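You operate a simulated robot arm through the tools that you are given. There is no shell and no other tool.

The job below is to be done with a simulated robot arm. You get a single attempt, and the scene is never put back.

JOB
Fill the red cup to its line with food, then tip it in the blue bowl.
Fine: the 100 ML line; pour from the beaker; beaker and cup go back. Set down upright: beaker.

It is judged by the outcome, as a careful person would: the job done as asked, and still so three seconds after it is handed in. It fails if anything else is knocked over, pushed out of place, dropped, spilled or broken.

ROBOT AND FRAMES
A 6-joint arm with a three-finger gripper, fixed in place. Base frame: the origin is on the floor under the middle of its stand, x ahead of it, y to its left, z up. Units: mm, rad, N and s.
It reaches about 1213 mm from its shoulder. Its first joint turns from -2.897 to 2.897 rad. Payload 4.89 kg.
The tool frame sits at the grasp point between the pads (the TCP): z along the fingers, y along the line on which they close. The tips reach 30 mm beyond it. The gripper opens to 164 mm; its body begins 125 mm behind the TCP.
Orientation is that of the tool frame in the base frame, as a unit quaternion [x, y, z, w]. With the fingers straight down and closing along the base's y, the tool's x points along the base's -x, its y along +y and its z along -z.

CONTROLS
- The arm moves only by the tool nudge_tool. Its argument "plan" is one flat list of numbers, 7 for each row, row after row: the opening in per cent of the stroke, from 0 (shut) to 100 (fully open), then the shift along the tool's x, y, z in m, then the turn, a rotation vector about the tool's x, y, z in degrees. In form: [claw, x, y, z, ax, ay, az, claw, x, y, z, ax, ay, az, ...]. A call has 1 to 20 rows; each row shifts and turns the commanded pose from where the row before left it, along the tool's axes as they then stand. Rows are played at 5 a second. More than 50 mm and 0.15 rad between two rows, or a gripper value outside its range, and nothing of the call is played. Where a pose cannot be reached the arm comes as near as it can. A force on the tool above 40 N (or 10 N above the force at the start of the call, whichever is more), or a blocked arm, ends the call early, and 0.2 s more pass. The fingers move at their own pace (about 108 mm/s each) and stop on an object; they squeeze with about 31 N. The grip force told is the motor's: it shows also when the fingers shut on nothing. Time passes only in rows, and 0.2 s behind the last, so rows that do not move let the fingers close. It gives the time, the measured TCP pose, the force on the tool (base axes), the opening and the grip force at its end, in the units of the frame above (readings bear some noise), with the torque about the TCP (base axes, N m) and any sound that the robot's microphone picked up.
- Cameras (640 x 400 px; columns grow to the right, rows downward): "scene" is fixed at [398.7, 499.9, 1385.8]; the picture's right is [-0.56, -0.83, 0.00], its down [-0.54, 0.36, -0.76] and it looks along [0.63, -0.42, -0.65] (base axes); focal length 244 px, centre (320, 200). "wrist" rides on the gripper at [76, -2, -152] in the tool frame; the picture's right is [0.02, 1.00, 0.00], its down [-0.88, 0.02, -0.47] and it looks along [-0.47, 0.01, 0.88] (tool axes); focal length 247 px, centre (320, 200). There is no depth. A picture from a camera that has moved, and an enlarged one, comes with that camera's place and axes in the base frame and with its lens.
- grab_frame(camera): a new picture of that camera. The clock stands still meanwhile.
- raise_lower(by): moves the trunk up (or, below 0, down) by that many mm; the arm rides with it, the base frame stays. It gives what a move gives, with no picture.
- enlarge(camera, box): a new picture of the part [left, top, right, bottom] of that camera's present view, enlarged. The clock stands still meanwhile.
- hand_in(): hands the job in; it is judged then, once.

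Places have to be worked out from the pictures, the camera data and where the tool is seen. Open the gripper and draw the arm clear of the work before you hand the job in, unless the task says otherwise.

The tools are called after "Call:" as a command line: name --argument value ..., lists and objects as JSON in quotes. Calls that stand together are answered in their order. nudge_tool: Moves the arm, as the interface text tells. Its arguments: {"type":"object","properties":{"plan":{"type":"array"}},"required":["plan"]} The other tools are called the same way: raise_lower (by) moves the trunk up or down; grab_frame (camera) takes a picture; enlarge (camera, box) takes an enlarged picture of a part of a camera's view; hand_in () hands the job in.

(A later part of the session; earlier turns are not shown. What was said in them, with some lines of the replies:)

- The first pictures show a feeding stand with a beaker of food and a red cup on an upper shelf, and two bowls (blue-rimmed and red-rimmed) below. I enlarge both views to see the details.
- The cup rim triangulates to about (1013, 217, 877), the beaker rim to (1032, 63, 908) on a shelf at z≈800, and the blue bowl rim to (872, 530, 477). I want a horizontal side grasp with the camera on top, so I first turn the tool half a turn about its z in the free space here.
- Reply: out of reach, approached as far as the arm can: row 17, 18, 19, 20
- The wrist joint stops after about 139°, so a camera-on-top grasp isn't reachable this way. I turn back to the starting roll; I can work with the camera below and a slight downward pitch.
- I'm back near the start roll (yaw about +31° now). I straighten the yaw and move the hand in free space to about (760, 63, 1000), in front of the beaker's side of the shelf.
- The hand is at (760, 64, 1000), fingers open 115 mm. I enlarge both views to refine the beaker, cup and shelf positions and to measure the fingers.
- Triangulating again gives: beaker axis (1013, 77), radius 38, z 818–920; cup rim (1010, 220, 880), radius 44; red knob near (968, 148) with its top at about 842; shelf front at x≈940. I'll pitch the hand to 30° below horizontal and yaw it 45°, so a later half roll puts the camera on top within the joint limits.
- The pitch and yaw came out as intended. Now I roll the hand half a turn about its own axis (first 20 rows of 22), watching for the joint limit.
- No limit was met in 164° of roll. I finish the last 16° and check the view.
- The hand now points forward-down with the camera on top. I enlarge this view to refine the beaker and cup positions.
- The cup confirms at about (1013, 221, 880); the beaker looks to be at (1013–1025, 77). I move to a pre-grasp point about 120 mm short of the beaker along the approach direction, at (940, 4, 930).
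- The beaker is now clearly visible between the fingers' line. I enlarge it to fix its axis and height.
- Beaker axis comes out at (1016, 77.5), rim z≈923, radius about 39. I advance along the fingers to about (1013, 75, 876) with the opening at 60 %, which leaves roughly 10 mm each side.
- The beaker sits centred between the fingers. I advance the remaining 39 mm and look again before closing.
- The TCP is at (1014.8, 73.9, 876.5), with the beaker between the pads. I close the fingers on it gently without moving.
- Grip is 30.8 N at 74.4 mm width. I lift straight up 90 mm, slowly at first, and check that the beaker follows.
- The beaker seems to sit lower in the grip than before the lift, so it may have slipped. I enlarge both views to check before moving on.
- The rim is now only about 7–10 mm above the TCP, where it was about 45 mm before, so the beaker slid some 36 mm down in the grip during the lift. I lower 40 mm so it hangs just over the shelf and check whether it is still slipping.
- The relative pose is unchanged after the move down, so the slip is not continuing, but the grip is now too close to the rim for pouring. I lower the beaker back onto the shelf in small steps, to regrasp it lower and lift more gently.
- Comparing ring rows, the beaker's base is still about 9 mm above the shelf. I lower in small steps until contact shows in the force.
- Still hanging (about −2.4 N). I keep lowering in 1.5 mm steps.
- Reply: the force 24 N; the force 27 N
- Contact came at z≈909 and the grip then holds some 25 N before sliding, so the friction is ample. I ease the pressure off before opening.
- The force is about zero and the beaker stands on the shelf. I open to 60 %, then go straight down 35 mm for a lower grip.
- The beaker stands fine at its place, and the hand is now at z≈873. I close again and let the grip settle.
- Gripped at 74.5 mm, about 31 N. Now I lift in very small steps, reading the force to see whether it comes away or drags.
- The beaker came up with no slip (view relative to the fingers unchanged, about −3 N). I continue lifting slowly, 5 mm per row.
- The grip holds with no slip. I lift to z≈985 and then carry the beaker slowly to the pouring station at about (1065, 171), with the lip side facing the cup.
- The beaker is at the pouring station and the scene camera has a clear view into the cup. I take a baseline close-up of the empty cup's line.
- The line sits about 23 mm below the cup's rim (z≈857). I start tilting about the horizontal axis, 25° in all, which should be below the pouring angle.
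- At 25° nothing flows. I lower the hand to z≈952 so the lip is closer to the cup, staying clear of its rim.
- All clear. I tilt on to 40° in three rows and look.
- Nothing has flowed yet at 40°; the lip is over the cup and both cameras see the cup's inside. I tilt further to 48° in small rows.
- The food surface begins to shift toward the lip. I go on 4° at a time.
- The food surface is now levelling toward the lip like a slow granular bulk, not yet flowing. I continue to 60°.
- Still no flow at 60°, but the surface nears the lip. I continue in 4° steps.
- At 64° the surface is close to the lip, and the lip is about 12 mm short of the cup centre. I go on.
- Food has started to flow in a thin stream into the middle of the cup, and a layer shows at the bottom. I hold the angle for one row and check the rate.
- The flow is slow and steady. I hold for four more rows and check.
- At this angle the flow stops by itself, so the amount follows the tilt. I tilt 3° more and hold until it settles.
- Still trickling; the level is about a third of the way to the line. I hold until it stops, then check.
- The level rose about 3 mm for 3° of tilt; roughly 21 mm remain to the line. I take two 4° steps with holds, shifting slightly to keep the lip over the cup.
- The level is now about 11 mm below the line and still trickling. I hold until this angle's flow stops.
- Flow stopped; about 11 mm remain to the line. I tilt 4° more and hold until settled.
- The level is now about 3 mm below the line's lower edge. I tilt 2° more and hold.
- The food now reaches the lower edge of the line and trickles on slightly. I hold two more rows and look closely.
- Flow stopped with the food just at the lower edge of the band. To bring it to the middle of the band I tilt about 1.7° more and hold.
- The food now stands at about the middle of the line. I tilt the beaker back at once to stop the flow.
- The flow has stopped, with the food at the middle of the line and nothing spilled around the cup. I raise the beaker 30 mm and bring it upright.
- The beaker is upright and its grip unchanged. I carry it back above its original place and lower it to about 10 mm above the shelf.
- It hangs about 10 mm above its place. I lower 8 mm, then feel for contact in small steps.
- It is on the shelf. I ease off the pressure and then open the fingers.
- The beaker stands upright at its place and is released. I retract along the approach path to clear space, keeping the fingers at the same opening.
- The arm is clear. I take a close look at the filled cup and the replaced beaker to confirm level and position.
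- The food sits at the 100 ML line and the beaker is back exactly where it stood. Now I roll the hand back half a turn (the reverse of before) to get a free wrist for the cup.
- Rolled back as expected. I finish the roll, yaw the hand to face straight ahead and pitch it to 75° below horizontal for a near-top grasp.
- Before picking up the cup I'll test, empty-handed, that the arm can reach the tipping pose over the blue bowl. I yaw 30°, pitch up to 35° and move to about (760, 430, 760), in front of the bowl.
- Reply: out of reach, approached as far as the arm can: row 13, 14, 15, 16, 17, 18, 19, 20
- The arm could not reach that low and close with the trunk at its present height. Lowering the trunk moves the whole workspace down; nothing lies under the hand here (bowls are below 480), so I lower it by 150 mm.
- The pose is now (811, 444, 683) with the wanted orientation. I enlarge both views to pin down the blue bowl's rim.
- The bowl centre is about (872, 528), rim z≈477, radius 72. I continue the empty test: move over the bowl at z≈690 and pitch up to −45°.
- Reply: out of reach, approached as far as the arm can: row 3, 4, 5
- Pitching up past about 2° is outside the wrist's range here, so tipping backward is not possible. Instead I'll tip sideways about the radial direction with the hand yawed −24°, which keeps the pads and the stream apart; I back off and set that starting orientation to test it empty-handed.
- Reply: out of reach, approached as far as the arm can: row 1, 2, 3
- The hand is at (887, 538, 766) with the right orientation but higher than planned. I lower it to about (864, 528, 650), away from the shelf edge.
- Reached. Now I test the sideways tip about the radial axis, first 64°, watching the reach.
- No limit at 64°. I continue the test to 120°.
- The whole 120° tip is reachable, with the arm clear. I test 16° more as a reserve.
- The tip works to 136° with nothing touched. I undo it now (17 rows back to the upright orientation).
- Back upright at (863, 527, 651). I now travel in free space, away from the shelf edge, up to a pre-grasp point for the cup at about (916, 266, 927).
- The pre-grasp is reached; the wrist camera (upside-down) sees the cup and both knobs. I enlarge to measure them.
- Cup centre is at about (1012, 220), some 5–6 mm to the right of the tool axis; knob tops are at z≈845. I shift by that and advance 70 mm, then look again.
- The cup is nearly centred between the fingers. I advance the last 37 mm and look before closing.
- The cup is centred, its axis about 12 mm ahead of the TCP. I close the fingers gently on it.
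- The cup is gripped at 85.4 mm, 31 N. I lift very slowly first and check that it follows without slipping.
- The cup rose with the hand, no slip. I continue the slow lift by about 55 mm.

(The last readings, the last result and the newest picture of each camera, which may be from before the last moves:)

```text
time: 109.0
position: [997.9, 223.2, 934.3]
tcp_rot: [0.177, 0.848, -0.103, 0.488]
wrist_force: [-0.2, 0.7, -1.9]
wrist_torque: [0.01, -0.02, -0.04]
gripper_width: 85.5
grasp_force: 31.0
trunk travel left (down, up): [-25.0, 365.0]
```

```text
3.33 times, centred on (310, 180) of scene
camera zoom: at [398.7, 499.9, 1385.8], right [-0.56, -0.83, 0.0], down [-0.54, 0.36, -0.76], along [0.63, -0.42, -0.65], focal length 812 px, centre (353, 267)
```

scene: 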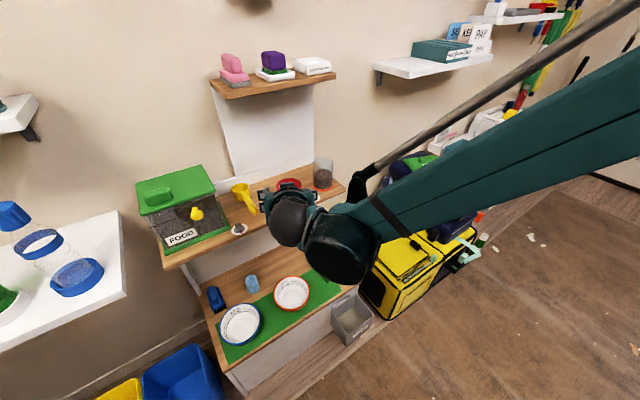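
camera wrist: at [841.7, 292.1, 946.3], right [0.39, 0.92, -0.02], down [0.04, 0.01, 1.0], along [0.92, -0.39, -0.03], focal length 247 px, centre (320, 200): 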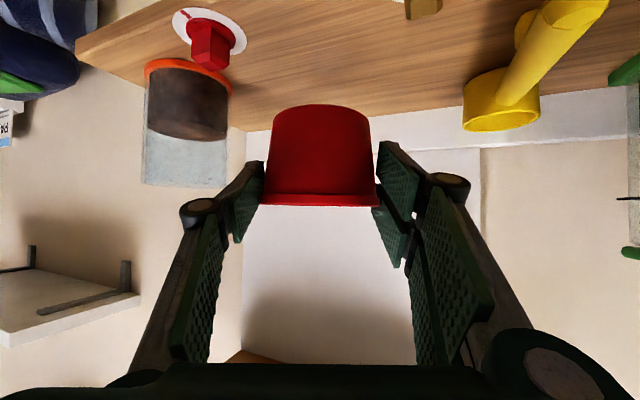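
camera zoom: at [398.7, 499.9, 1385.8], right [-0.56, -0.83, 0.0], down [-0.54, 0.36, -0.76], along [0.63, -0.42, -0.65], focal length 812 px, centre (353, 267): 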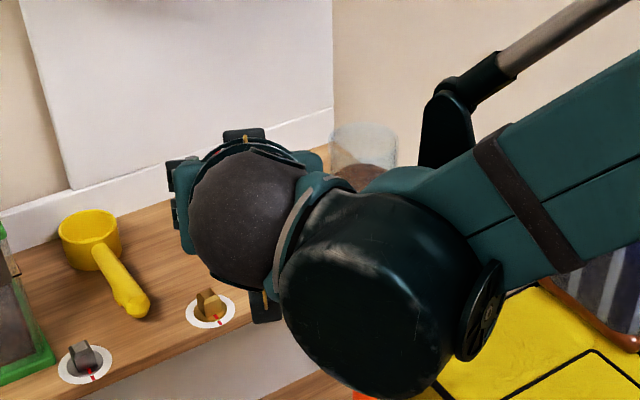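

The cup hangs steady in the grip. I carry it back and out over the front of the shelf toward (830, 330, 960) at modest speed.

Call:
nudge_tool --plan '[36, 0.0038, 0.0015, -0.0092, 0, 0, 0, 36, 0.00758, 0.00304, -0.01833, 0, 0, 0, 36, 0.00758, 0.00304, -0.01833, 0, 0, 0, 36, 0.00758, 0.00304, -0.01833, 0, 0, 0, 36, 0.00758, 0.00304, -0.01833, 0, 0, 0, 36, 0.00758, 0.00304, -0.01833, 0, 0, 0, 36, 0.00758, 0.00304, -0.01833, 0, 0, 0, 36, 0.00758, 0.00304, -0.01833, 0, 0, 0, 36, 0.00758, 0.00304, -0.01833, 0, 0, 0, 36, 0.00758, 0.00304, -0.01833, 0, 0, 0, 36, 0.0038, 0.0015, -0.0092, 0, 0, 0]'

Call:
grab_frame --camera "scene"

Call:
grab_frame --camera "wrist"

```text
time: 111.3
position: [829.9, 329.2, 960.0]
tcp_rot: [0.178, 0.848, -0.103, 0.488]
wrist_force: [-0.1, 0.8, -1.3]
wrist_torque: [-0.02, 0.03, 0.01]
gripper_width: 85.5
grasp_force: 30.5
trunk travel left (down, up): [-25.0, 365.0]
```

```text
taken
```

scene: 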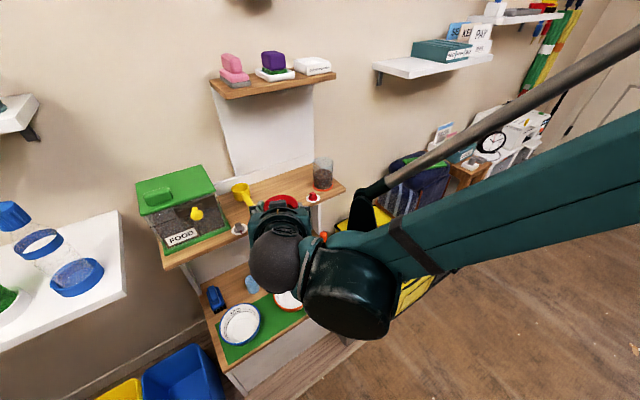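

```text
taken
camera wrist: at [673.9, 398.3, 971.7], right [0.39, 0.92, -0.02], down [0.04, 0.01, 1.0], along [0.92, -0.39, -0.03], focal length 247 px, centre (320, 200)
```

wrist: 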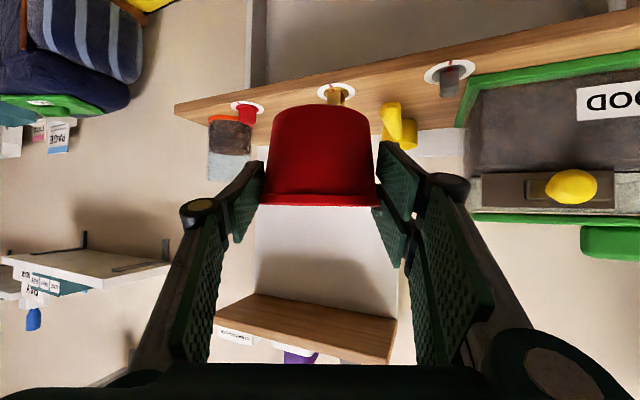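

The cup is clear of the shelf and still upright. I carry it on to about (790, 480, 800), in front of and above the blue bowl.

Call:
nudge_tool --plan '[36, 0.0094, 0.0061, -0.0002, 0, 0, 0, 36, 0.0187, 0.01214, -0.0004, 0, 0, 0, 36, 0.0187, 0.01214, -0.0004, 0, 0, 0, 36, 0.0187, 0.01214, -0.0004, 0, 0, 0, 36, 0.0187, 0.01214, -0.0004, 0, 0, 0, 36, 0.0187, 0.01214, -0.0004, 0, 0, 0, 36, 0.0187, 0.01214, -0.0004, 0, 0, 0, 36, 0.0187, 0.01214, -0.0004, 0, 0, 0, 36, 0.0187, 0.01214, -0.0004, 0, 0, 0, 36, 0.0187, 0.01214, -0.0004, 0, 0, 0, 36, 0.0094, 0.0061, -0.0002, 0, 0, 0]'

Call:
grab_frame --camera "wrist"

Call:
grab_frame --camera "scene"

```text
time: 113.8
position: [789.3, 479.6, 800.2]
tcp_rot: [0.179, 0.848, -0.104, 0.488]
wrist_force: [-0.1, -0.4, -0.2]
wrist_torque: [0.05, 0.07, 0.03]
gripper_width: 85.5
grasp_force: 30.6
trunk travel left (down, up): [-25.0, 365.0]
```

```text
taken
camera wrist: at [633.5, 547.9, 811.6], right [0.39, 0.92, -0.02], down [0.04, 0.01, 1.0], along [0.92, -0.39, -0.03], focal length 247 px, centre (320, 200)
```

wrist: 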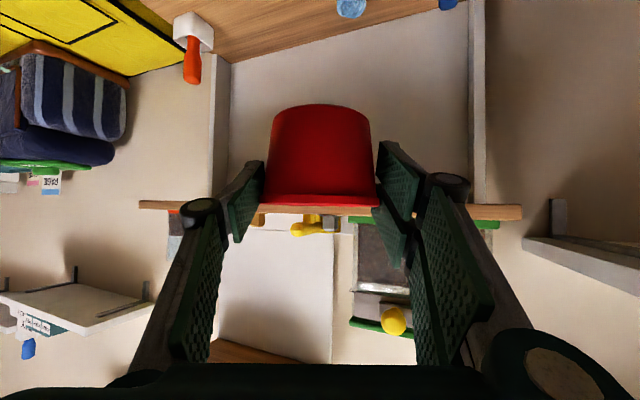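

```text
taken
```

scene: 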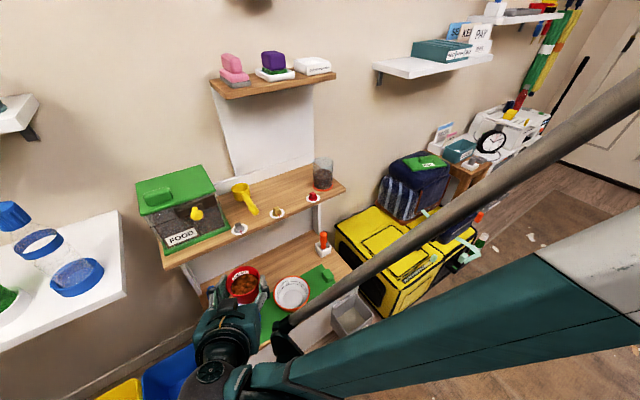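

The cup with its food is upright. I lower it to about (864, 528, 630), just above the blue bowl.

Call:
nudge_tool --plan '[36, 0.0061, 0.0037, 0.0064, 0, 0, 0, 36, 0.01229, 0.00743, 0.01276, 0, 0, 0, 36, 0.01229, 0.00743, 0.01276, 0, 0, 0, 36, 0.01229, 0.00743, 0.01276, 0, 0, 0, 36, 0.01229, 0.00743, 0.01276, 0, 0, 0, 36, 0.01229, 0.00743, 0.01276, 0, 0, 0, 36, 0.01229, 0.00743, 0.01276, 0, 0, 0, 36, 0.01229, 0.00743, 0.01276, 0, 0, 0, 36, 0.01229, 0.00743, 0.01276, 0, 0, 0, 36, 0.01229, 0.00743, 0.01276, 0, 0, 0, 36, 0.0061, 0.0037, 0.0064, 0, 0, 0]'

Call:
grab_frame --camera "wrist"

Call:
enlarge --camera "scene" --box '[170, 230, 370, 370]'

```text
time: 116.2
position: [863.4, 527.2, 629.7]
tcp_rot: [0.177, 0.848, -0.103, 0.488]
wrist_force: [-0.5, -0.6, -0.9]
wrist_torque: [0.09, 0.08, 0.05]
gripper_width: 85.6
grasp_force: 31.5
trunk travel left (down, up): [-25.0, 365.0]
```

```text
taken
camera wrist: at [707.6, 596.3, 641.6], right [0.39, 0.92, -0.02], down [0.04, 0.01, 1.0], along [0.92, -0.39, -0.03], focal length 247 px, centre (320, 200)
```

wrist: 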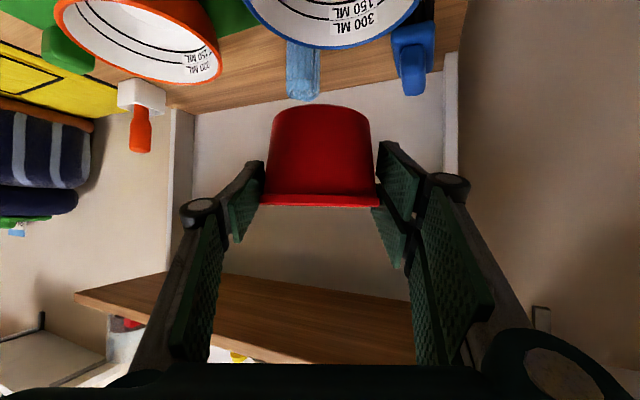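

```text
2.86 times, centred on (270, 300) of scene
camera zoom: at [398.7, 499.9, 1385.8], right [-0.56, -0.83, 0.0], down [-0.54, 0.36, -0.76], along [0.63, -0.42, -0.65], focal length 696 px, centre (463, -86)
```

zoom: 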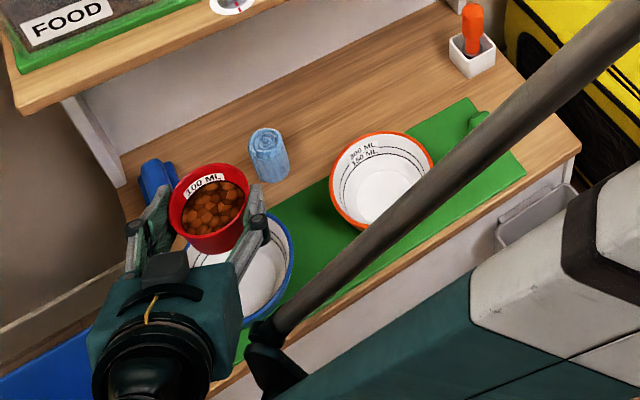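

The cup stands right over the bowl's centre. I start tipping about the radial axis, first to 56°, which should still hold the food.

Call:
nudge_tool --plan '[36, 0, 0, 0, -1.0, 2.867, 1.74, 36, 0, 0, 0, -2.009, 5.733, 3.479, 36, 0, 0, 0, -2.009, 5.733, 3.479, 36, 0, 0, 0, -2.009, 5.733, 3.479, 36, 0, 0, 0, -2.009, 5.733, 3.479, 36, 0, 0, 0, -2.009, 5.733, 3.479, 36, 0, 0, 0, -2.009, 5.733, 3.479, 36, 0, 0, 0, -2.009, 5.733, 3.479, 36, 0, 0, 0, -1.0, 2.867, 1.74]'

Call:
grab_frame --camera "wrist"

Call:
enlarge --camera "scene" --box '[170, 230, 370, 370]'

```text
time: 118.2
position: [864.1, 527.9, 629.1]
tcp_rot: [0.328, 0.909, 0.207, 0.152]
wrist_force: [-0.3, 1.0, -1.7]
wrist_torque: [-0.13, -0.06, -0.03]
gripper_width: 85.3
grasp_force: 31.0
trunk travel left (down, up): [-25.0, 365.0]
```

```text
taken
camera wrist: at [743.9, 537.1, 751.7], right [0.52, 0.71, 0.47], down [0.46, -0.7, 0.55], along [0.72, -0.06, -0.69], focal length 247 px, centre (320, 200)
```

wrist: 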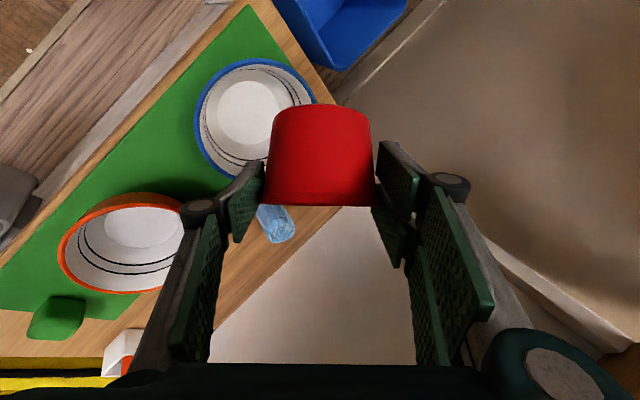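

```text
2.86 times, centred on (270, 300) of scene
camera zoom: at [398.7, 499.9, 1385.8], right [-0.56, -0.83, 0.0], down [-0.54, 0.36, -0.76], along [0.63, -0.42, -0.65], focal length 696 px, centre (463, -86)
```

zoom: 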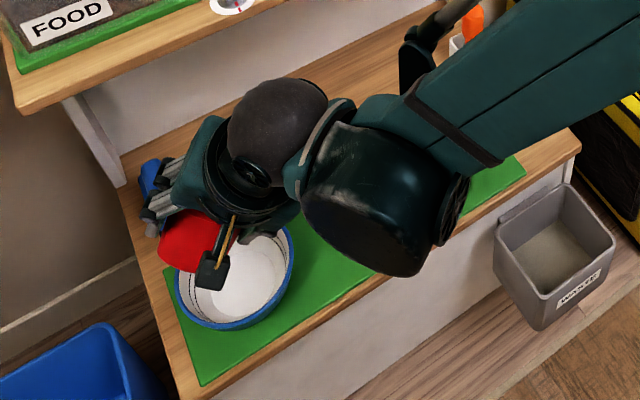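

At 56° the cup holds its place in the grip and nothing has poured. I continue to 72° in small rows and look.

Call:
nudge_tool --plan '[36, 0, 0, 0, -1.148, 3.276, 1.988, 36, 0, 0, 0, -1.148, 3.276, 1.988, 36, 0, 0, 0, -1.148, 3.276, 1.988, 36, 0, 0, 0, -1.148, 3.276, 1.988]'

Call:
grab_frame --camera "wrist"

Call:
enlarge --camera "scene" --box '[170, 250, 330, 360]'

```text
time: 119.2
position: [864.3, 528.2, 630.1]
tcp_rot: [0.358, 0.887, 0.289, 0.047]
wrist_force: [-0.4, 1.1, -1.4]
wrist_torque: [-0.07, -0.03, -0.05]
gripper_width: 85.1
grasp_force: 31.3
trunk travel left (down, up): [-25.0, 365.0]
```

```text
taken
camera wrist: at [762.5, 506.4, 766.1], right [0.59, 0.59, 0.55], down [0.53, -0.8, 0.29], along [0.61, 0.11, -0.78], focal length 247 px, centre (320, 200)
```

wrist: 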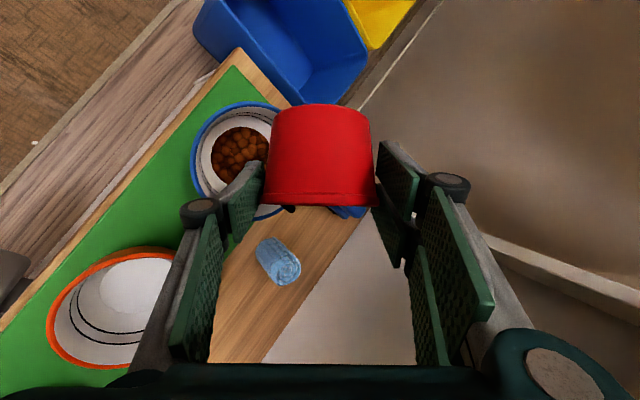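

```text
3.64 times, centred on (250, 305) of scene
camera zoom: at [398.7, 499.9, 1385.8], right [-0.56, -0.83, 0.0], down [-0.54, 0.36, -0.76], along [0.63, -0.42, -0.65], focal length 885 px, centre (574, -182)
```

zoom: 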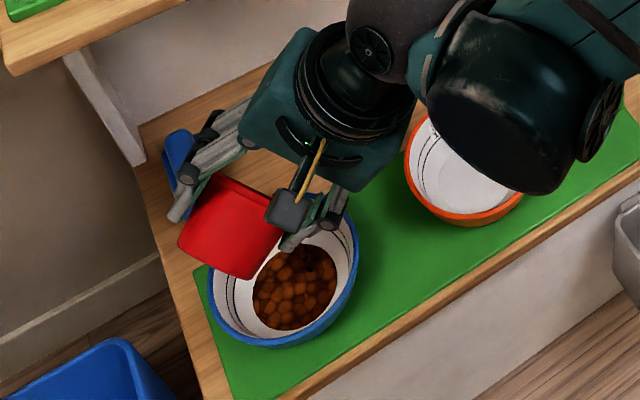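

Food is pouring cleanly into the blue bowl. I continue tipping to 96°.

Call:
nudge_tool --plan '[36, 0, 0, 0, -1.148, 3.276, 1.988, 36, 0, 0, 0, -1.148, 3.276, 1.988, 36, 0, 0, 0, -1.148, 3.276, 1.988, 36, 0, 0, 0, -1.148, 3.276, 1.988, 36, 0, 0, 0, -1.148, 3.276, 1.988, 36, 0, 0, 0, -1.148, 3.276, 1.988]'

Call:
grab_frame --camera "wrist"

Call:
enlarge --camera "scene" --box '[170, 250, 330, 360]'

```text
time: 120.5
position: [863.4, 527.8, 629.6]
tcp_rot: [0.39, 0.821, 0.4, -0.114]
wrist_force: [-1.0, -0.3, 0.5]
wrist_torque: [-0.08, -0.04, -0.04]
gripper_width: 85.3
grasp_force: 30.4
trunk travel left (down, up): [-25.0, 365.0]
```

```text
taken
camera wrist: at [792.4, 457.0, 768.2], right [0.72, 0.39, 0.58], down [0.54, -0.83, -0.12], along [0.44, 0.4, -0.81], focal length 247 px, centre (320, 200)
```

wrist: 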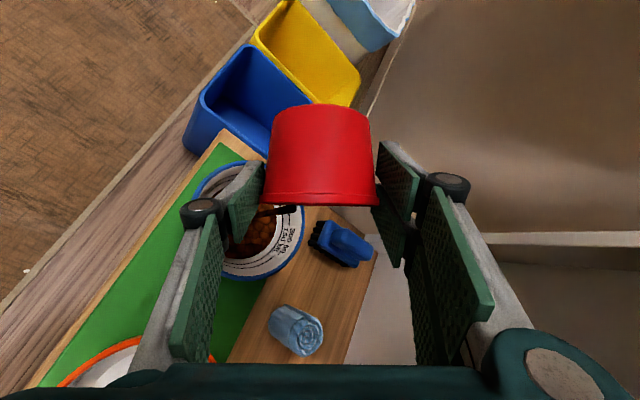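

```text
3.64 times, centred on (250, 305) of scene
camera zoom: at [398.7, 499.9, 1385.8], right [-0.56, -0.83, 0.0], down [-0.54, 0.36, -0.76], along [0.63, -0.42, -0.65], focal length 885 px, centre (574, -182)
```

zoom: 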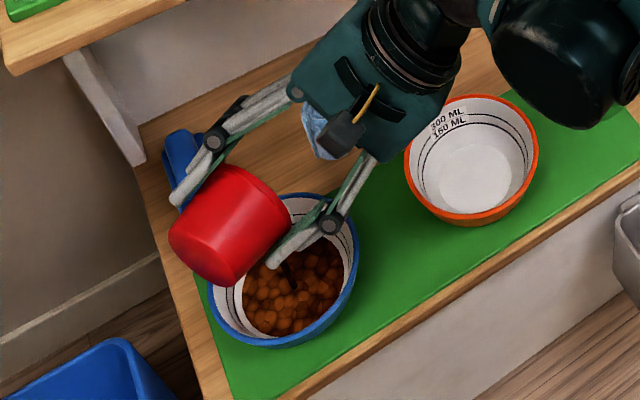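

The stream lands in the middle of the bowl and nothing is on the table. I tip on to 120° and hold briefly.

Call:
nudge_tool --plan '[36, 0, 0, 0, -1.148, 3.276, 1.988, 36, 0, 0, 0, -1.148, 3.276, 1.988, 36, 0, 0, 0, -1.148, 3.276, 1.988, 36, 0, 0, 0, -1.148, 3.276, 1.988, 36, 0, 0, 0, -1.148, 3.276, 1.988, 36, 0, 0, 0, -1.148, 3.276, 1.988, 36, 0, 0, 0, 0, 0, 0, 36, 0, 0, 0, 0, 0, 0, 36, 0, 0, 0, 0, 0, 0]'

Call:
grab_frame --camera "wrist"

Call:
enlarge --camera "scene" --box '[170, 250, 330, 360]'

```text
time: 122.5
position: [863.8, 527.0, 629.6]
tcp_rot: [0.405, 0.72, 0.495, -0.269]
wrist_force: [-0.3, -0.2, -0.7]
wrist_torque: [-0.03, 0.0, -0.02]
gripper_width: 85.4
grasp_force: 30.9
trunk travel left (down, up): [-25.0, 365.0]
```

```text
taken
camera wrist: at [820.5, 411.0, 746.0], right [0.84, 0.19, 0.51], down [0.47, -0.72, -0.51], along [0.27, 0.67, -0.69], focal length 247 px, centre (320, 200)
```

wrist: 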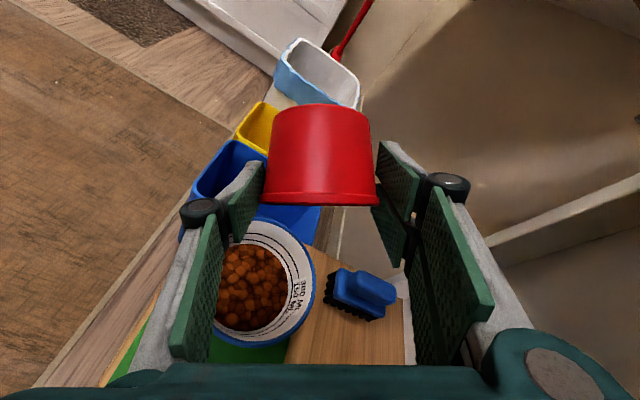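

```text
3.64 times, centred on (250, 305) of scene
camera zoom: at [398.7, 499.9, 1385.8], right [-0.56, -0.83, 0.0], down [-0.54, 0.36, -0.76], along [0.63, -0.42, -0.65], focal length 885 px, centre (574, -182)
```

zoom: 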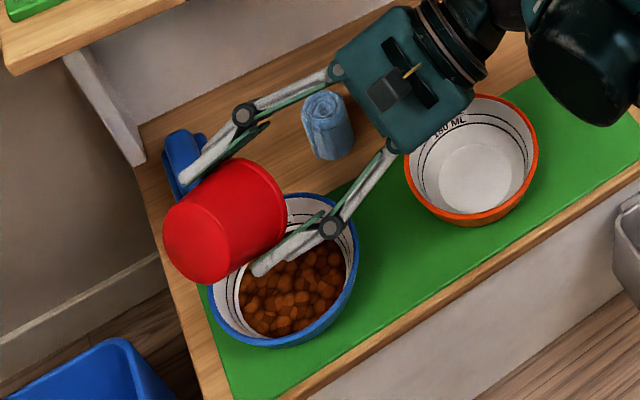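

The stream has ceased and the bowl holds the food. I tip to 136° and hold, to be sure the cup is fully empty.

Call:
nudge_tool --plan '[36, 0, 0, 0, -1.148, 3.276, 1.988, 36, 0, 0, 0, -1.148, 3.276, 1.988, 36, 0, 0, 0, -1.148, 3.276, 1.988, 36, 0, 0, 0, -1.148, 3.276, 1.988, 36, 0, 0, 0, 0, 0, 0, 36, 0, 0, 0, 0, 0, 0, 36, 0, 0, 0, 0, 0, 0, 36, 0, 0, 0, 0, 0, 0, 36, 0, 0, 0, 0, 0, 0]'

Call:
enlarge --camera "scene" --box '[190, 260, 310, 360]'

Call:
grab_frame --camera "wrist"

```text
time: 124.5
position: [864.4, 528.7, 631.0]
tcp_rot: [0.405, 0.634, 0.548, -0.366]
wrist_force: [-1.2, -0.1, -0.6]
wrist_torque: [0.02, -0.03, -0.02]
gripper_width: 84.9
grasp_force: 31.2
trunk travel left (down, up): [-25.0, 365.0]
```

```text
4.00 times, centred on (250, 310) of scene
camera zoom: at [398.7, 499.9, 1385.8], right [-0.56, -0.83, 0.0], down [-0.54, 0.36, -0.76], along [0.63, -0.42, -0.65], focal length 974 px, centre (600, -240)
```

zoom: 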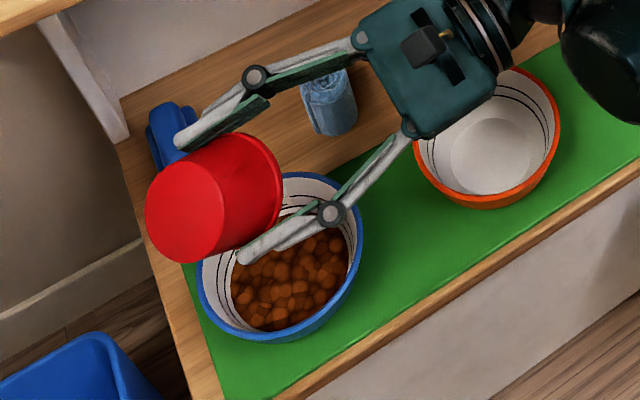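

```text
taken
camera wrist: at [835.4, 386.7, 720.1], right [0.91, 0.07, 0.42], down [0.38, -0.57, -0.73], along [0.18, 0.82, -0.54], focal length 247 px, centre (320, 200)
```

wrist: 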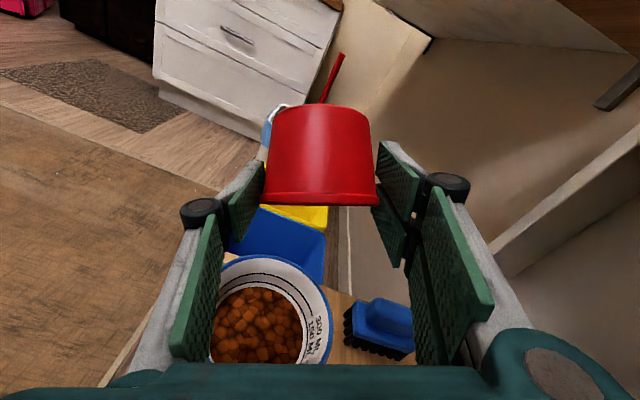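

The cup appears empty and all the food is in the bowl. I turn the cup upright again over the bowl.

Call:
nudge_tool --plan '[36, 0, 0, 0, 2.296, -6.552, -3.976, 36, 0, 0, 0, 2.296, -6.552, -3.976, 36, 0, 0, 0, 2.296, -6.552, -3.976, 36, 0, 0, 0, 2.296, -6.552, -3.976, 36, 0, 0, 0, 2.296, -6.552, -3.976, 36, 0, 0, 0, 2.296, -6.552, -3.976, 36, 0, 0, 0, 2.296, -6.552, -3.976, 36, 0, 0, 0, 2.296, -6.552, -3.976, 36, 0, 0, 0, 2.296, -6.552, -3.976, 36, 0, 0, 0, 2.296, -6.552, -3.976, 36, 0, 0, 0, 2.296, -6.552, -3.976, 36, 0, 0, 0, 2.296, -6.552, -3.976, 36, 0, 0, 0, 2.296, -6.552, -3.976, 36, 0, 0, 0, 2.296, -6.552, -3.976, 36, 0, 0, 0, 2.296, -6.552, -3.976, 36, 0, 0, 0, 2.296, -6.552, -3.976, 36, 0, 0, 0, 2.296, -6.552, -3.976]'

Call:
enlarge --camera "scene" --box '[170, 250, 330, 370]'

Call:
grab_frame --camera "wrist"

```text
time: 128.2
position: [864.8, 527.3, 629.8]
tcp_rot: [0.177, 0.847, -0.103, 0.49]
wrist_force: [-0.5, -0.8, 0.6]
wrist_torque: [0.12, 0.06, 0.06]
gripper_width: 85.0
grasp_force: 31.1
trunk travel left (down, up): [-25.0, 365.0]
```

```text
3.33 times, centred on (250, 310) of scene
camera zoom: at [398.7, 499.9, 1385.8], right [-0.56, -0.83, 0.0], down [-0.54, 0.36, -0.76], along [0.63, -0.42, -0.65], focal length 812 px, centre (553, -167)
```

zoom: 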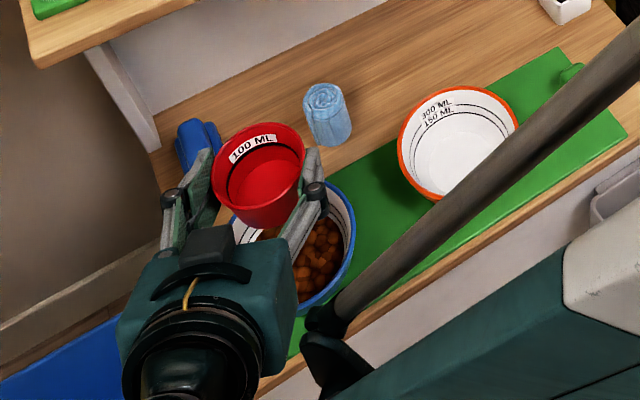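

```text
taken
camera wrist: at [708.0, 595.3, 641.6], right [0.39, 0.92, -0.02], down [0.04, 0.01, 1.0], along [0.92, -0.39, -0.03], focal length 247 px, centre (320, 200)
```

wrist: 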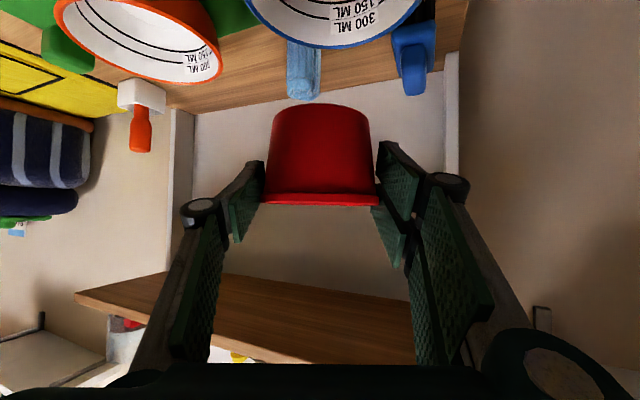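

The cup is empty and upright, with the food in the blue bowl. I carry the cup back along the same path, first up and away from the bowl.

Call:
nudge_tool --plan '[36, -0.0061, -0.0037, -0.0064, 0, 0, 0, 36, -0.01229, -0.00743, -0.01276, 0, 0, 0, 36, -0.01229, -0.00743, -0.01276, 0, 0, 0, 36, -0.01229, -0.00743, -0.01276, 0, 0, 0, 36, -0.01229, -0.00743, -0.01276, 0, 0, 0, 36, -0.01229, -0.00743, -0.01276, 0, 0, 0, 36, -0.01229, -0.00743, -0.01276, 0, 0, 0, 36, -0.01229, -0.00743, -0.01276, 0, 0, 0, 36, -0.01229, -0.00743, -0.01276, 0, 0, 0, 36, -0.01229, -0.00743, -0.01276, 0, 0, 0, 36, -0.0061, -0.0037, -0.0064, 0, 0, 0]'

Call:
nudge_tool --plan '[36, -0.0094, -0.0061, 0.0002, 0, 0, 0, 36, -0.0187, -0.01214, 0.0004, 0, 0, 0, 36, -0.0187, -0.01214, 0.0004, 0, 0, 0, 36, -0.0187, -0.01214, 0.0004, 0, 0, 0, 36, -0.0187, -0.01214, 0.0004, 0, 0, 0, 36, -0.0187, -0.01214, 0.0004, 0, 0, 0, 36, -0.0187, -0.01214, 0.0004, 0, 0, 0, 36, -0.0187, -0.01214, 0.0004, 0, 0, 0, 36, -0.0187, -0.01214, 0.0004, 0, 0, 0, 36, -0.0187, -0.01214, 0.0004, 0, 0, 0, 36, -0.0094, -0.0061, 0.0002, 0, 0, 0]'

Call:
grab_frame --camera "wrist"

Call:
grab_frame --camera "scene"

```text
time: 130.6
position: [790.1, 480.8, 800.0]
tcp_rot: [0.177, 0.848, -0.103, 0.489]
wrist_force: [0.8, 1.9, -1.4]
wrist_torque: [-0.09, -0.02, -0.09]
gripper_width: 85.0
grasp_force: 31.3
trunk travel left (down, up): [-25.0, 365.0]
```

```text
time: 132.9
position: [830.6, 330.8, 960.8]
tcp_rot: [0.177, 0.848, -0.102, 0.488]
wrist_force: [0.5, 0.3, -0.7]
wrist_torque: [-0.07, -0.02, -0.12]
gripper_width: 84.8
grasp_force: 31.2
trunk travel left (down, up): [-25.0, 365.0]
```

```text
taken
camera wrist: at [673.9, 397.8, 971.8], right [0.39, 0.92, -0.02], down [0.04, 0.01, 1.0], along [0.92, -0.39, -0.03], focal length 247 px, centre (320, 200)
```

wrist: 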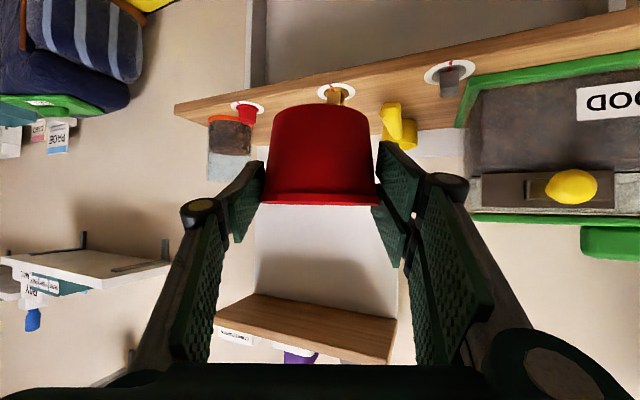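

```text
taken
```

scene: 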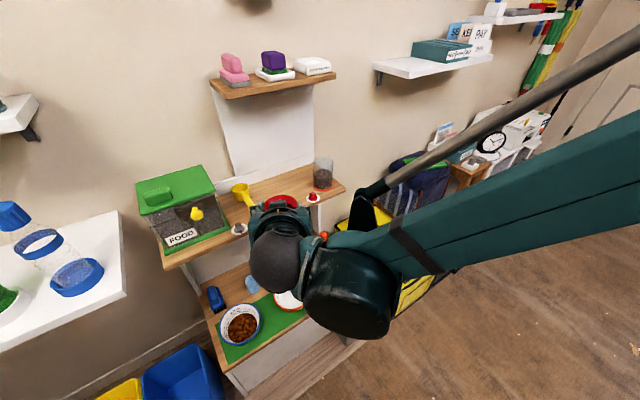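

The cup remains steady. I move it back in over its place on the shelf, at about (998, 224, 936).

Call:
nudge_tool --plan '[36, -0.0038, -0.0015, 0.0091, 0, 0, 0, 36, -0.00768, -0.0031, 0.01827, 0, 0, 0, 36, -0.00768, -0.0031, 0.01827, 0, 0, 0, 36, -0.00768, -0.0031, 0.01827, 0, 0, 0, 36, -0.00768, -0.0031, 0.01827, 0, 0, 0, 36, -0.00768, -0.0031, 0.01827, 0, 0, 0, 36, -0.00768, -0.0031, 0.01827, 0, 0, 0, 36, -0.00768, -0.0031, 0.01827, 0, 0, 0, 36, -0.00768, -0.0031, 0.01827, 0, 0, 0, 36, -0.00768, -0.0031, 0.01827, 0, 0, 0, 36, -0.0038, -0.0015, 0.0091, 0, 0, 0]'

Call:
grab_frame --camera "wrist"

```text
time: 135.3
position: [999.9, 222.9, 935.9]
tcp_rot: [0.177, 0.848, -0.102, 0.489]
wrist_force: [-0.4, 0.7, -0.1]
wrist_torque: [-0.05, -0.01, -0.04]
gripper_width: 84.9
grasp_force: 31.1
trunk travel left (down, up): [-25.0, 365.0]
```

```text
taken
camera wrist: at [841.9, 290.2, 947.0], right [0.39, 0.92, -0.02], down [0.04, 0.01, 1.0], along [0.92, -0.39, -0.03], focal length 247 px, centre (320, 200)
```

wrist: 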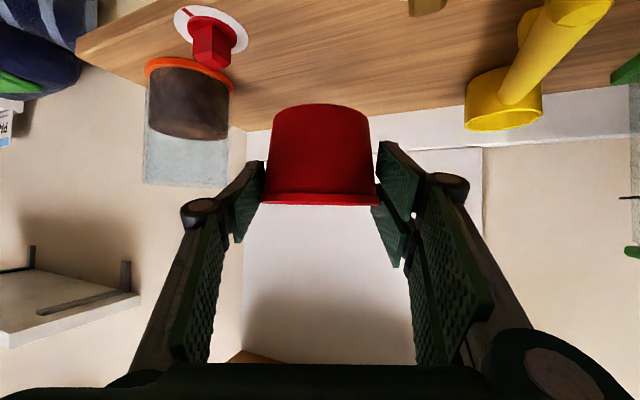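

It is within 2 mm of where I picked it up. I lower it slowly to about 8 mm above the shelf.

Call:
nudge_tool --plan '[36, 0.0026, 0.0004, 0.0009, 0, 0, 0, 36, 0.0043, 0.0003, 0.002, 0, 0, 0, 36, 0.0043, 0, 0.0025, 0, 0, 0, 36, 0.0043, 0, 0.0025, 0, 0, 0, 36, 0.0043, 0, 0.0025, 0, 0, 0, 36, 0.0043, 0, 0.0025, 0, 0, 0, 36, 0.0043, 0, 0.0025, 0, 0, 0, 36, 0.0043, 0, 0.0025, 0, 0, 0, 36, 0.0043, 0, 0.0025, 0, 0, 0, 36, 0.0043, 0, 0.0025, 0, 0, 0, 36, 0.0026, 0, 0.0015, 0, 0, 0]'

Call:
grab_frame --camera "wrist"

```text
time: 137.8
position: [997.4, 222.8, 885.1]
tcp_rot: [0.176, 0.848, -0.101, 0.489]
wrist_force: [-0.8, -0.7, -1.0]
wrist_torque: [0.02, 0.01, 0.0]
gripper_width: 84.8
grasp_force: 31.4
trunk travel left (down, up): [-25.0, 365.0]
```

```text
taken
camera wrist: at [841.0, 291.7, 896.8], right [0.39, 0.92, -0.02], down [0.04, 0.01, 1.0], along [0.92, -0.39, -0.03], focal length 247 px, centre (320, 200)
```

wrist: 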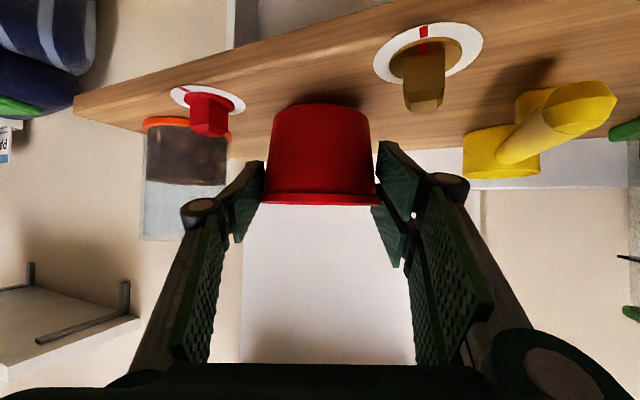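

It is about 9 mm above the shelf and aligned as before. I lower 6 mm, then feel for contact in small steps.

Call:
nudge_tool --plan '[36, 0.0026, 0, 0.0015, 0, 0, 0, 36, 0.0026, 0, 0.0015, 0, 0, 0, 36, 0, 0, 0, 0, 0, 0]'

Call:
nudge_tool --plan '[36, 0.0013, 0, 0.00075, 0, 0, 0, 36, 0, 0, 0, 0, 0, 0]'

Call:
nudge_tool --plan '[36, 0.00087, 0, 0.0005, 0, 0, 0, 36, 0, 0, 0, 0, 0, 0]'

```text
time: 138.6
position: [997.3, 223.7, 878.8]
tcp_rot: [0.176, 0.848, -0.102, 0.489]
wrist_force: [-0.5, 0.0, 0.7]
wrist_torque: [-0.01, 0.01, 0.01]
gripper_width: 84.9
grasp_force: 31.2
trunk travel left (down, up): [-25.0, 365.0]
```

```text
time: 139.2
position: [997.2, 223.8, 878.2]
tcp_rot: [0.177, 0.848, -0.102, 0.489]
wrist_force: [0.6, 0.2, -0.7]
wrist_torque: [-0.02, 0.04, -0.02]
gripper_width: 84.4
grasp_force: 30.9
trunk travel left (down, up): [-25.0, 365.0]
```

```text
time: 139.8
position: [996.8, 222.8, 876.5]
tcp_rot: [0.177, 0.848, -0.103, 0.489]
wrist_force: [0.0, 1.0, -0.2]
wrist_torque: [0.01, 0.05, -0.01]
gripper_width: 84.8
grasp_force: 30.7
trunk travel left (down, up): [-25.0, 365.0]
```

No contact yet; it should come near z≈875. I continue in 1 mm steps.

Call:
nudge_tool --plan '[36, 0.00087, 0, 0.0005, 0, 0, 0, 36, 0, 0, 0, 0, 0, 0]'

Call:
nudge_tool --plan '[36, 0.00087, 0, 0.0005, 0, 0, 0, 36, 0, 0, 0, 0, 0, 0]'

Call:
grab_frame --camera "wrist"

```text
time: 140.3
position: [998.1, 223.2, 876.3]
tcp_rot: [0.177, 0.848, -0.102, 0.489]
wrist_force: [-0.3, -0.1, -0.4]
wrist_torque: [0.03, 0.0, 0.0]
gripper_width: 85.0
grasp_force: 31.2
trunk travel left (down, up): [-25.0, 365.0]
```

```text
time: 140.9
position: [998.8, 224.7, 875.1]
tcp_rot: [0.178, 0.848, -0.103, 0.489]
wrist_force: [2.3, 1.2, 15.5]
wrist_torque: [-0.09, -0.28, 0.07]
gripper_width: 84.8
grasp_force: 31.1
trunk travel left (down, up): [-25.0, 365.0]
```

```text
taken
camera wrist: at [841.3, 291.6, 886.7], right [0.39, 0.92, -0.02], down [0.04, 0.01, 1.0], along [0.92, -0.39, -0.03], focal length 247 px, centre (320, 200)
```

wrist: 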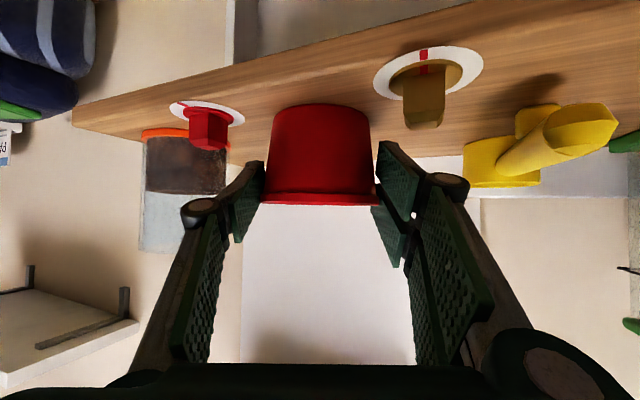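

Contact (15 N) with the cup standing on the shelf. I ease the pressure off and open the fingers slowly.

Call:
nudge_tool --plan '[36, -0.0007, 0, -0.0004, 0, 0, 0, 36, 0, 0, 0, 0, 0, 0]'

Call:
nudge_tool --plan '[52, 0, 0, 0, 0, 0, 0, 56, 0, 0, 0, 0, 0, 0, 60, 0, 0, 0, 0, 0, 0, 64, 0, 0, 0, 0, 0, 0, 64, 0, 0, 0, 0, 0, 0]'

Call:
grab_frame --camera "wrist"

```text
time: 141.6
position: [997.6, 224.4, 874.9]
tcp_rot: [0.178, 0.848, -0.103, 0.488]
wrist_force: [1.7, 0.3, 8.7]
wrist_torque: [-0.06, -0.25, 0.08]
gripper_width: 84.7
grasp_force: 31.4
trunk travel left (down, up): [-25.0, 365.0]
```

```text
time: 142.8
position: [998.7, 222.6, 874.9]
tcp_rot: [0.177, 0.848, -0.102, 0.488]
wrist_force: [1.1, -0.2, -0.4]
wrist_torque: [0.03, 0.02, 0.03]
gripper_width: 104.8
grasp_force: 0.0
trunk travel left (down, up): [-25.0, 365.0]
```

```text
taken
camera wrist: at [841.5, 291.6, 886.7], right [0.39, 0.92, -0.02], down [0.04, 0.01, 1.0], along [0.92, -0.39, -0.03], focal length 247 px, centre (320, 200)
```

wrist: 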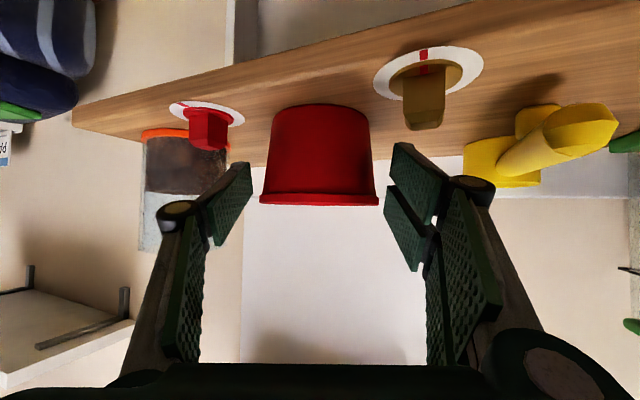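

The cup stands on the shelf, released. I retract straight back along the approach line and then away to a clear spot.

Call:
nudge_tool --plan '[64, 0, 0, -0.008, 0, 0, 0, 64, 0, 0, -0.0175, 0, 0, 0, 64, 0, 0, -0.0175, 0, 0, 0, 64, 0, 0, -0.0225, 0, 0, 0, 64, 0, 0, -0.0225, 0, 0, 0, 64, 0, 0, -0.0225, 0, 0, 0, 64, 0, 0, -0.03, 0, 0, 0, 64, 0, 0, -0.035, 0, 0, 0, 64, 0, 0, -0.035, 0, 0, 0, 64, 0, 0, -0.035, 0, 0, 0]'

Call:
grab_frame --camera "scene"

Call:
grab_frame --camera "wrist"

```text
time: 144.9
position: [803.7, 309.9, 999.0]
tcp_rot: [0.178, 0.849, -0.103, 0.487]
wrist_force: [0.9, 0.2, -1.4]
wrist_torque: [-0.06, 0.03, -0.11]
gripper_width: 105.2
grasp_force: 0.1
trunk travel left (down, up): [-25.0, 365.0]
```

```text
taken
```

scene: 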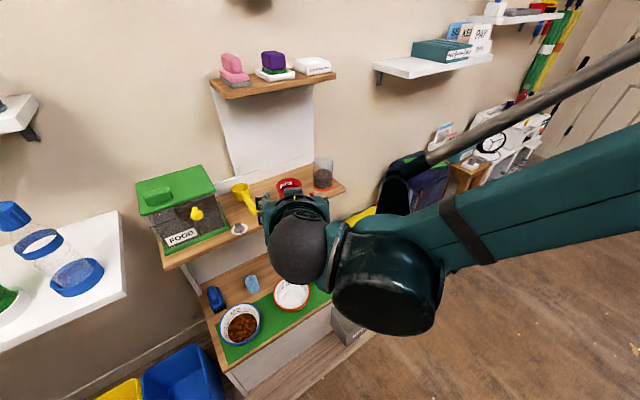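

```text
taken
camera wrist: at [647.7, 377.0, 1010.1], right [0.39, 0.92, -0.02], down [0.04, 0.0, 1.0], along [0.92, -0.39, -0.03], focal length 247 px, centre (320, 200)
```

wrist: 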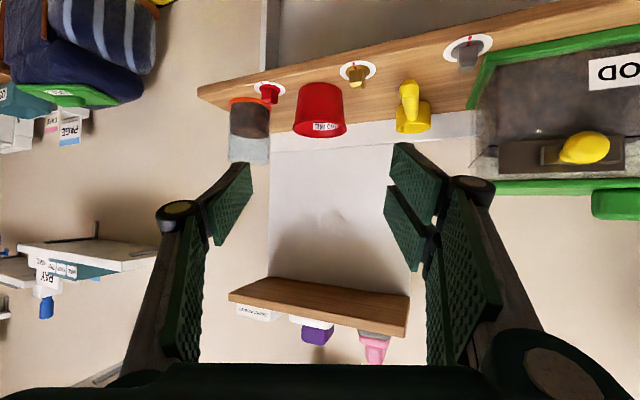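

The cup is back by the knobs. I move the arm right and back, out of the scene camera's view, and open the gripper fully.

Call:
nudge_tool --plan '[70, -0.0033, -0.0347, -0.0114, 0, 0, 0, 80, -0.0033, -0.0347, -0.0114, 0, 0, 0, 90, -0.0033, -0.0347, -0.0114, 0, 0, 0, 100, -0.0033, -0.0347, -0.0114, 0, 0, 0, 100, -0.0033, -0.0347, -0.0114, 0, 0, 0, 100, -0.0033, -0.0347, -0.0114, 0, 0, 0, 100, -0.0033, -0.0347, -0.0114, 0, 0, 0, 100, -0.0033, -0.0347, -0.0114, 0, 0, 0]'

Call:
grab_frame --camera "scene"

Call:
enlarge --camera "scene" --box '[210, 145, 370, 245]'

Call:
enlarge --camera "scene" --box '[190, 240, 370, 360]'

```text
time: 146.8
position: [632.6, 80.5, 1067.0]
tcp_rot: [0.178, 0.849, -0.103, 0.487]
wrist_force: [1.9, 1.6, 0.4]
wrist_torque: [-0.14, 0.05, -0.28]
gripper_width: 164.2
grasp_force: 0.0
trunk travel left (down, up): [-25.0, 365.0]
```

```text
taken
```

scene: 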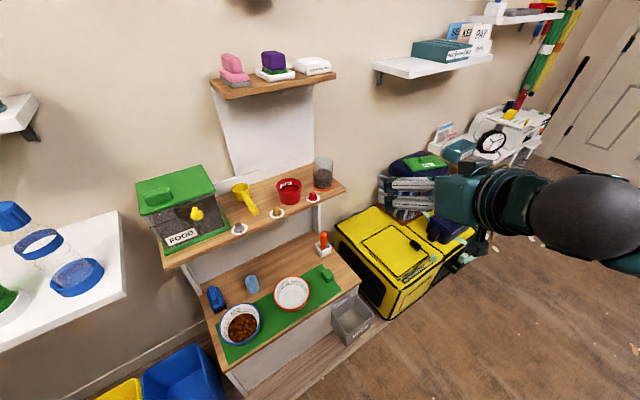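

```text
4.00 times, centred on (290, 195) of scene
camera zoom: at [398.7, 499.9, 1385.8], right [-0.56, -0.83, 0.0], down [-0.54, 0.36, -0.76], along [0.63, -0.42, -0.65], focal length 974 px, centre (440, 220)
```

zoom: 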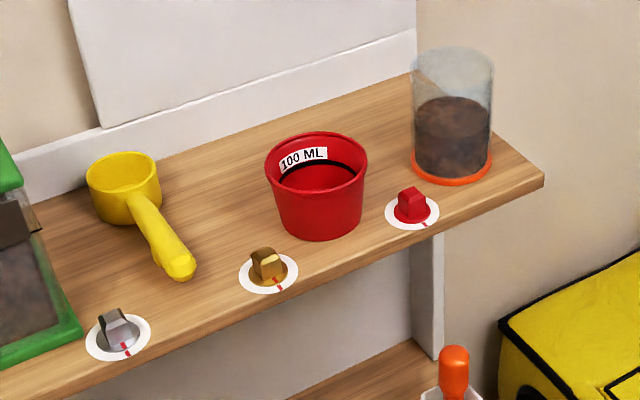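

```text
3.33 times, centred on (280, 300) of scene
camera zoom: at [398.7, 499.9, 1385.8], right [-0.56, -0.83, 0.0], down [-0.54, 0.36, -0.76], along [0.63, -0.42, -0.65], focal length 812 px, centre (453, -133)
```

zoom: 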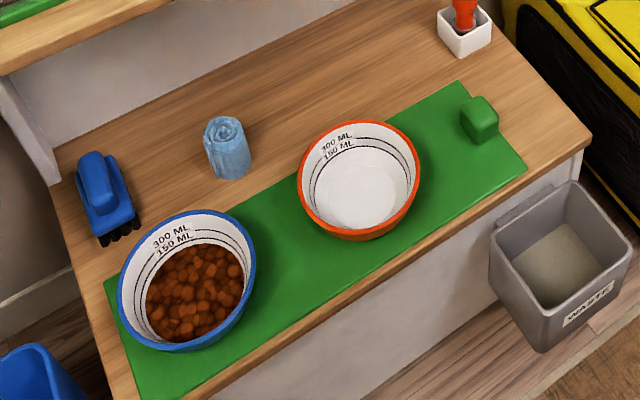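

Cup, beaker, knobs and the other items are all where they started; the cup is empty, the blue bowl holds the food and nothing is spilled. I hold still for one second to check that the arm is free of contact.

Call:
nudge_tool --plan '[100, 0, 0, 0, 0, 0, 0, 100, 0, 0, 0, 0, 0, 0, 100, 0, 0, 0, 0, 0, 0, 100, 0, 0, 0, 0, 0, 0, 100, 0, 0, 0, 0, 0, 0]'

Call:
enlarge --camera "scene" --box '[275, 165, 315, 195]'

```text
time: 147.9
position: [632.5, 81.7, 1065.9]
tcp_rot: [0.177, 0.848, -0.102, 0.489]
wrist_force: [-0.3, 0.4, 0.1]
wrist_torque: [0.0, -0.01, 0.01]
gripper_width: 164.1
grasp_force: 0.2
trunk travel left (down, up): [-25.0, 365.0]
```

```text
13.33 times, centred on (295, 180) of scene
camera zoom: at [398.7, 499.9, 1385.8], right [-0.56, -0.83, 0.0], down [-0.54, 0.36, -0.76], along [0.63, -0.42, -0.65], focal length 3246 px, centre (653, 467)
```

zoom: 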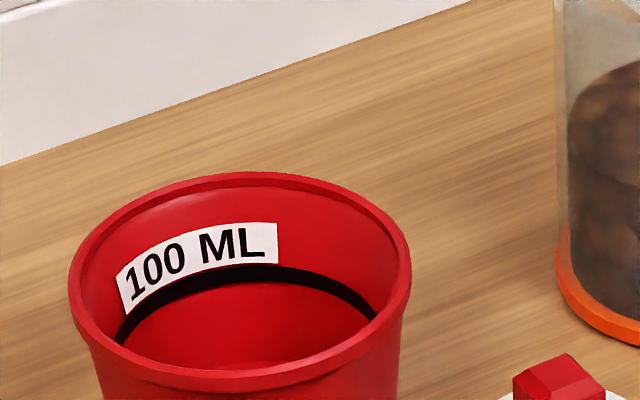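

The arm is free of contact with the gripper open. The cup is empty and back in place, the beaker stands upright where it was, and the food is in the blue bowl, so I hand the job in.

Call:
hand_in

```text
The job is handed in.
```

I filled the red cup to its 100 ML line from the beaker, tipped it into the blue bowl, and handed the job in. No verdict has come back yet.

- **Fill level:** the food came up to about the middle of the line's black band.
- **Tipping:** I emptied the cup over the middle of the bowl. The close-up afterwards shows the cup empty, and I saw no food on the table or shelf.
- **Put back:** the beaker is upright and the cup is standing, both where they started. The knobs, scoop, red bowl and other items look unmoved.
- **One slip:** on the first lift the beaker slid about 35 mm down in the grip. I set it back on the shelf, gripped it lower and lifted it slowly. Nothing spilled.
- **Trunk:** I lowered it 150 mm to reach the bowl and left it there.
- **Arm:** it is clear of the work, with the gripper fully open.
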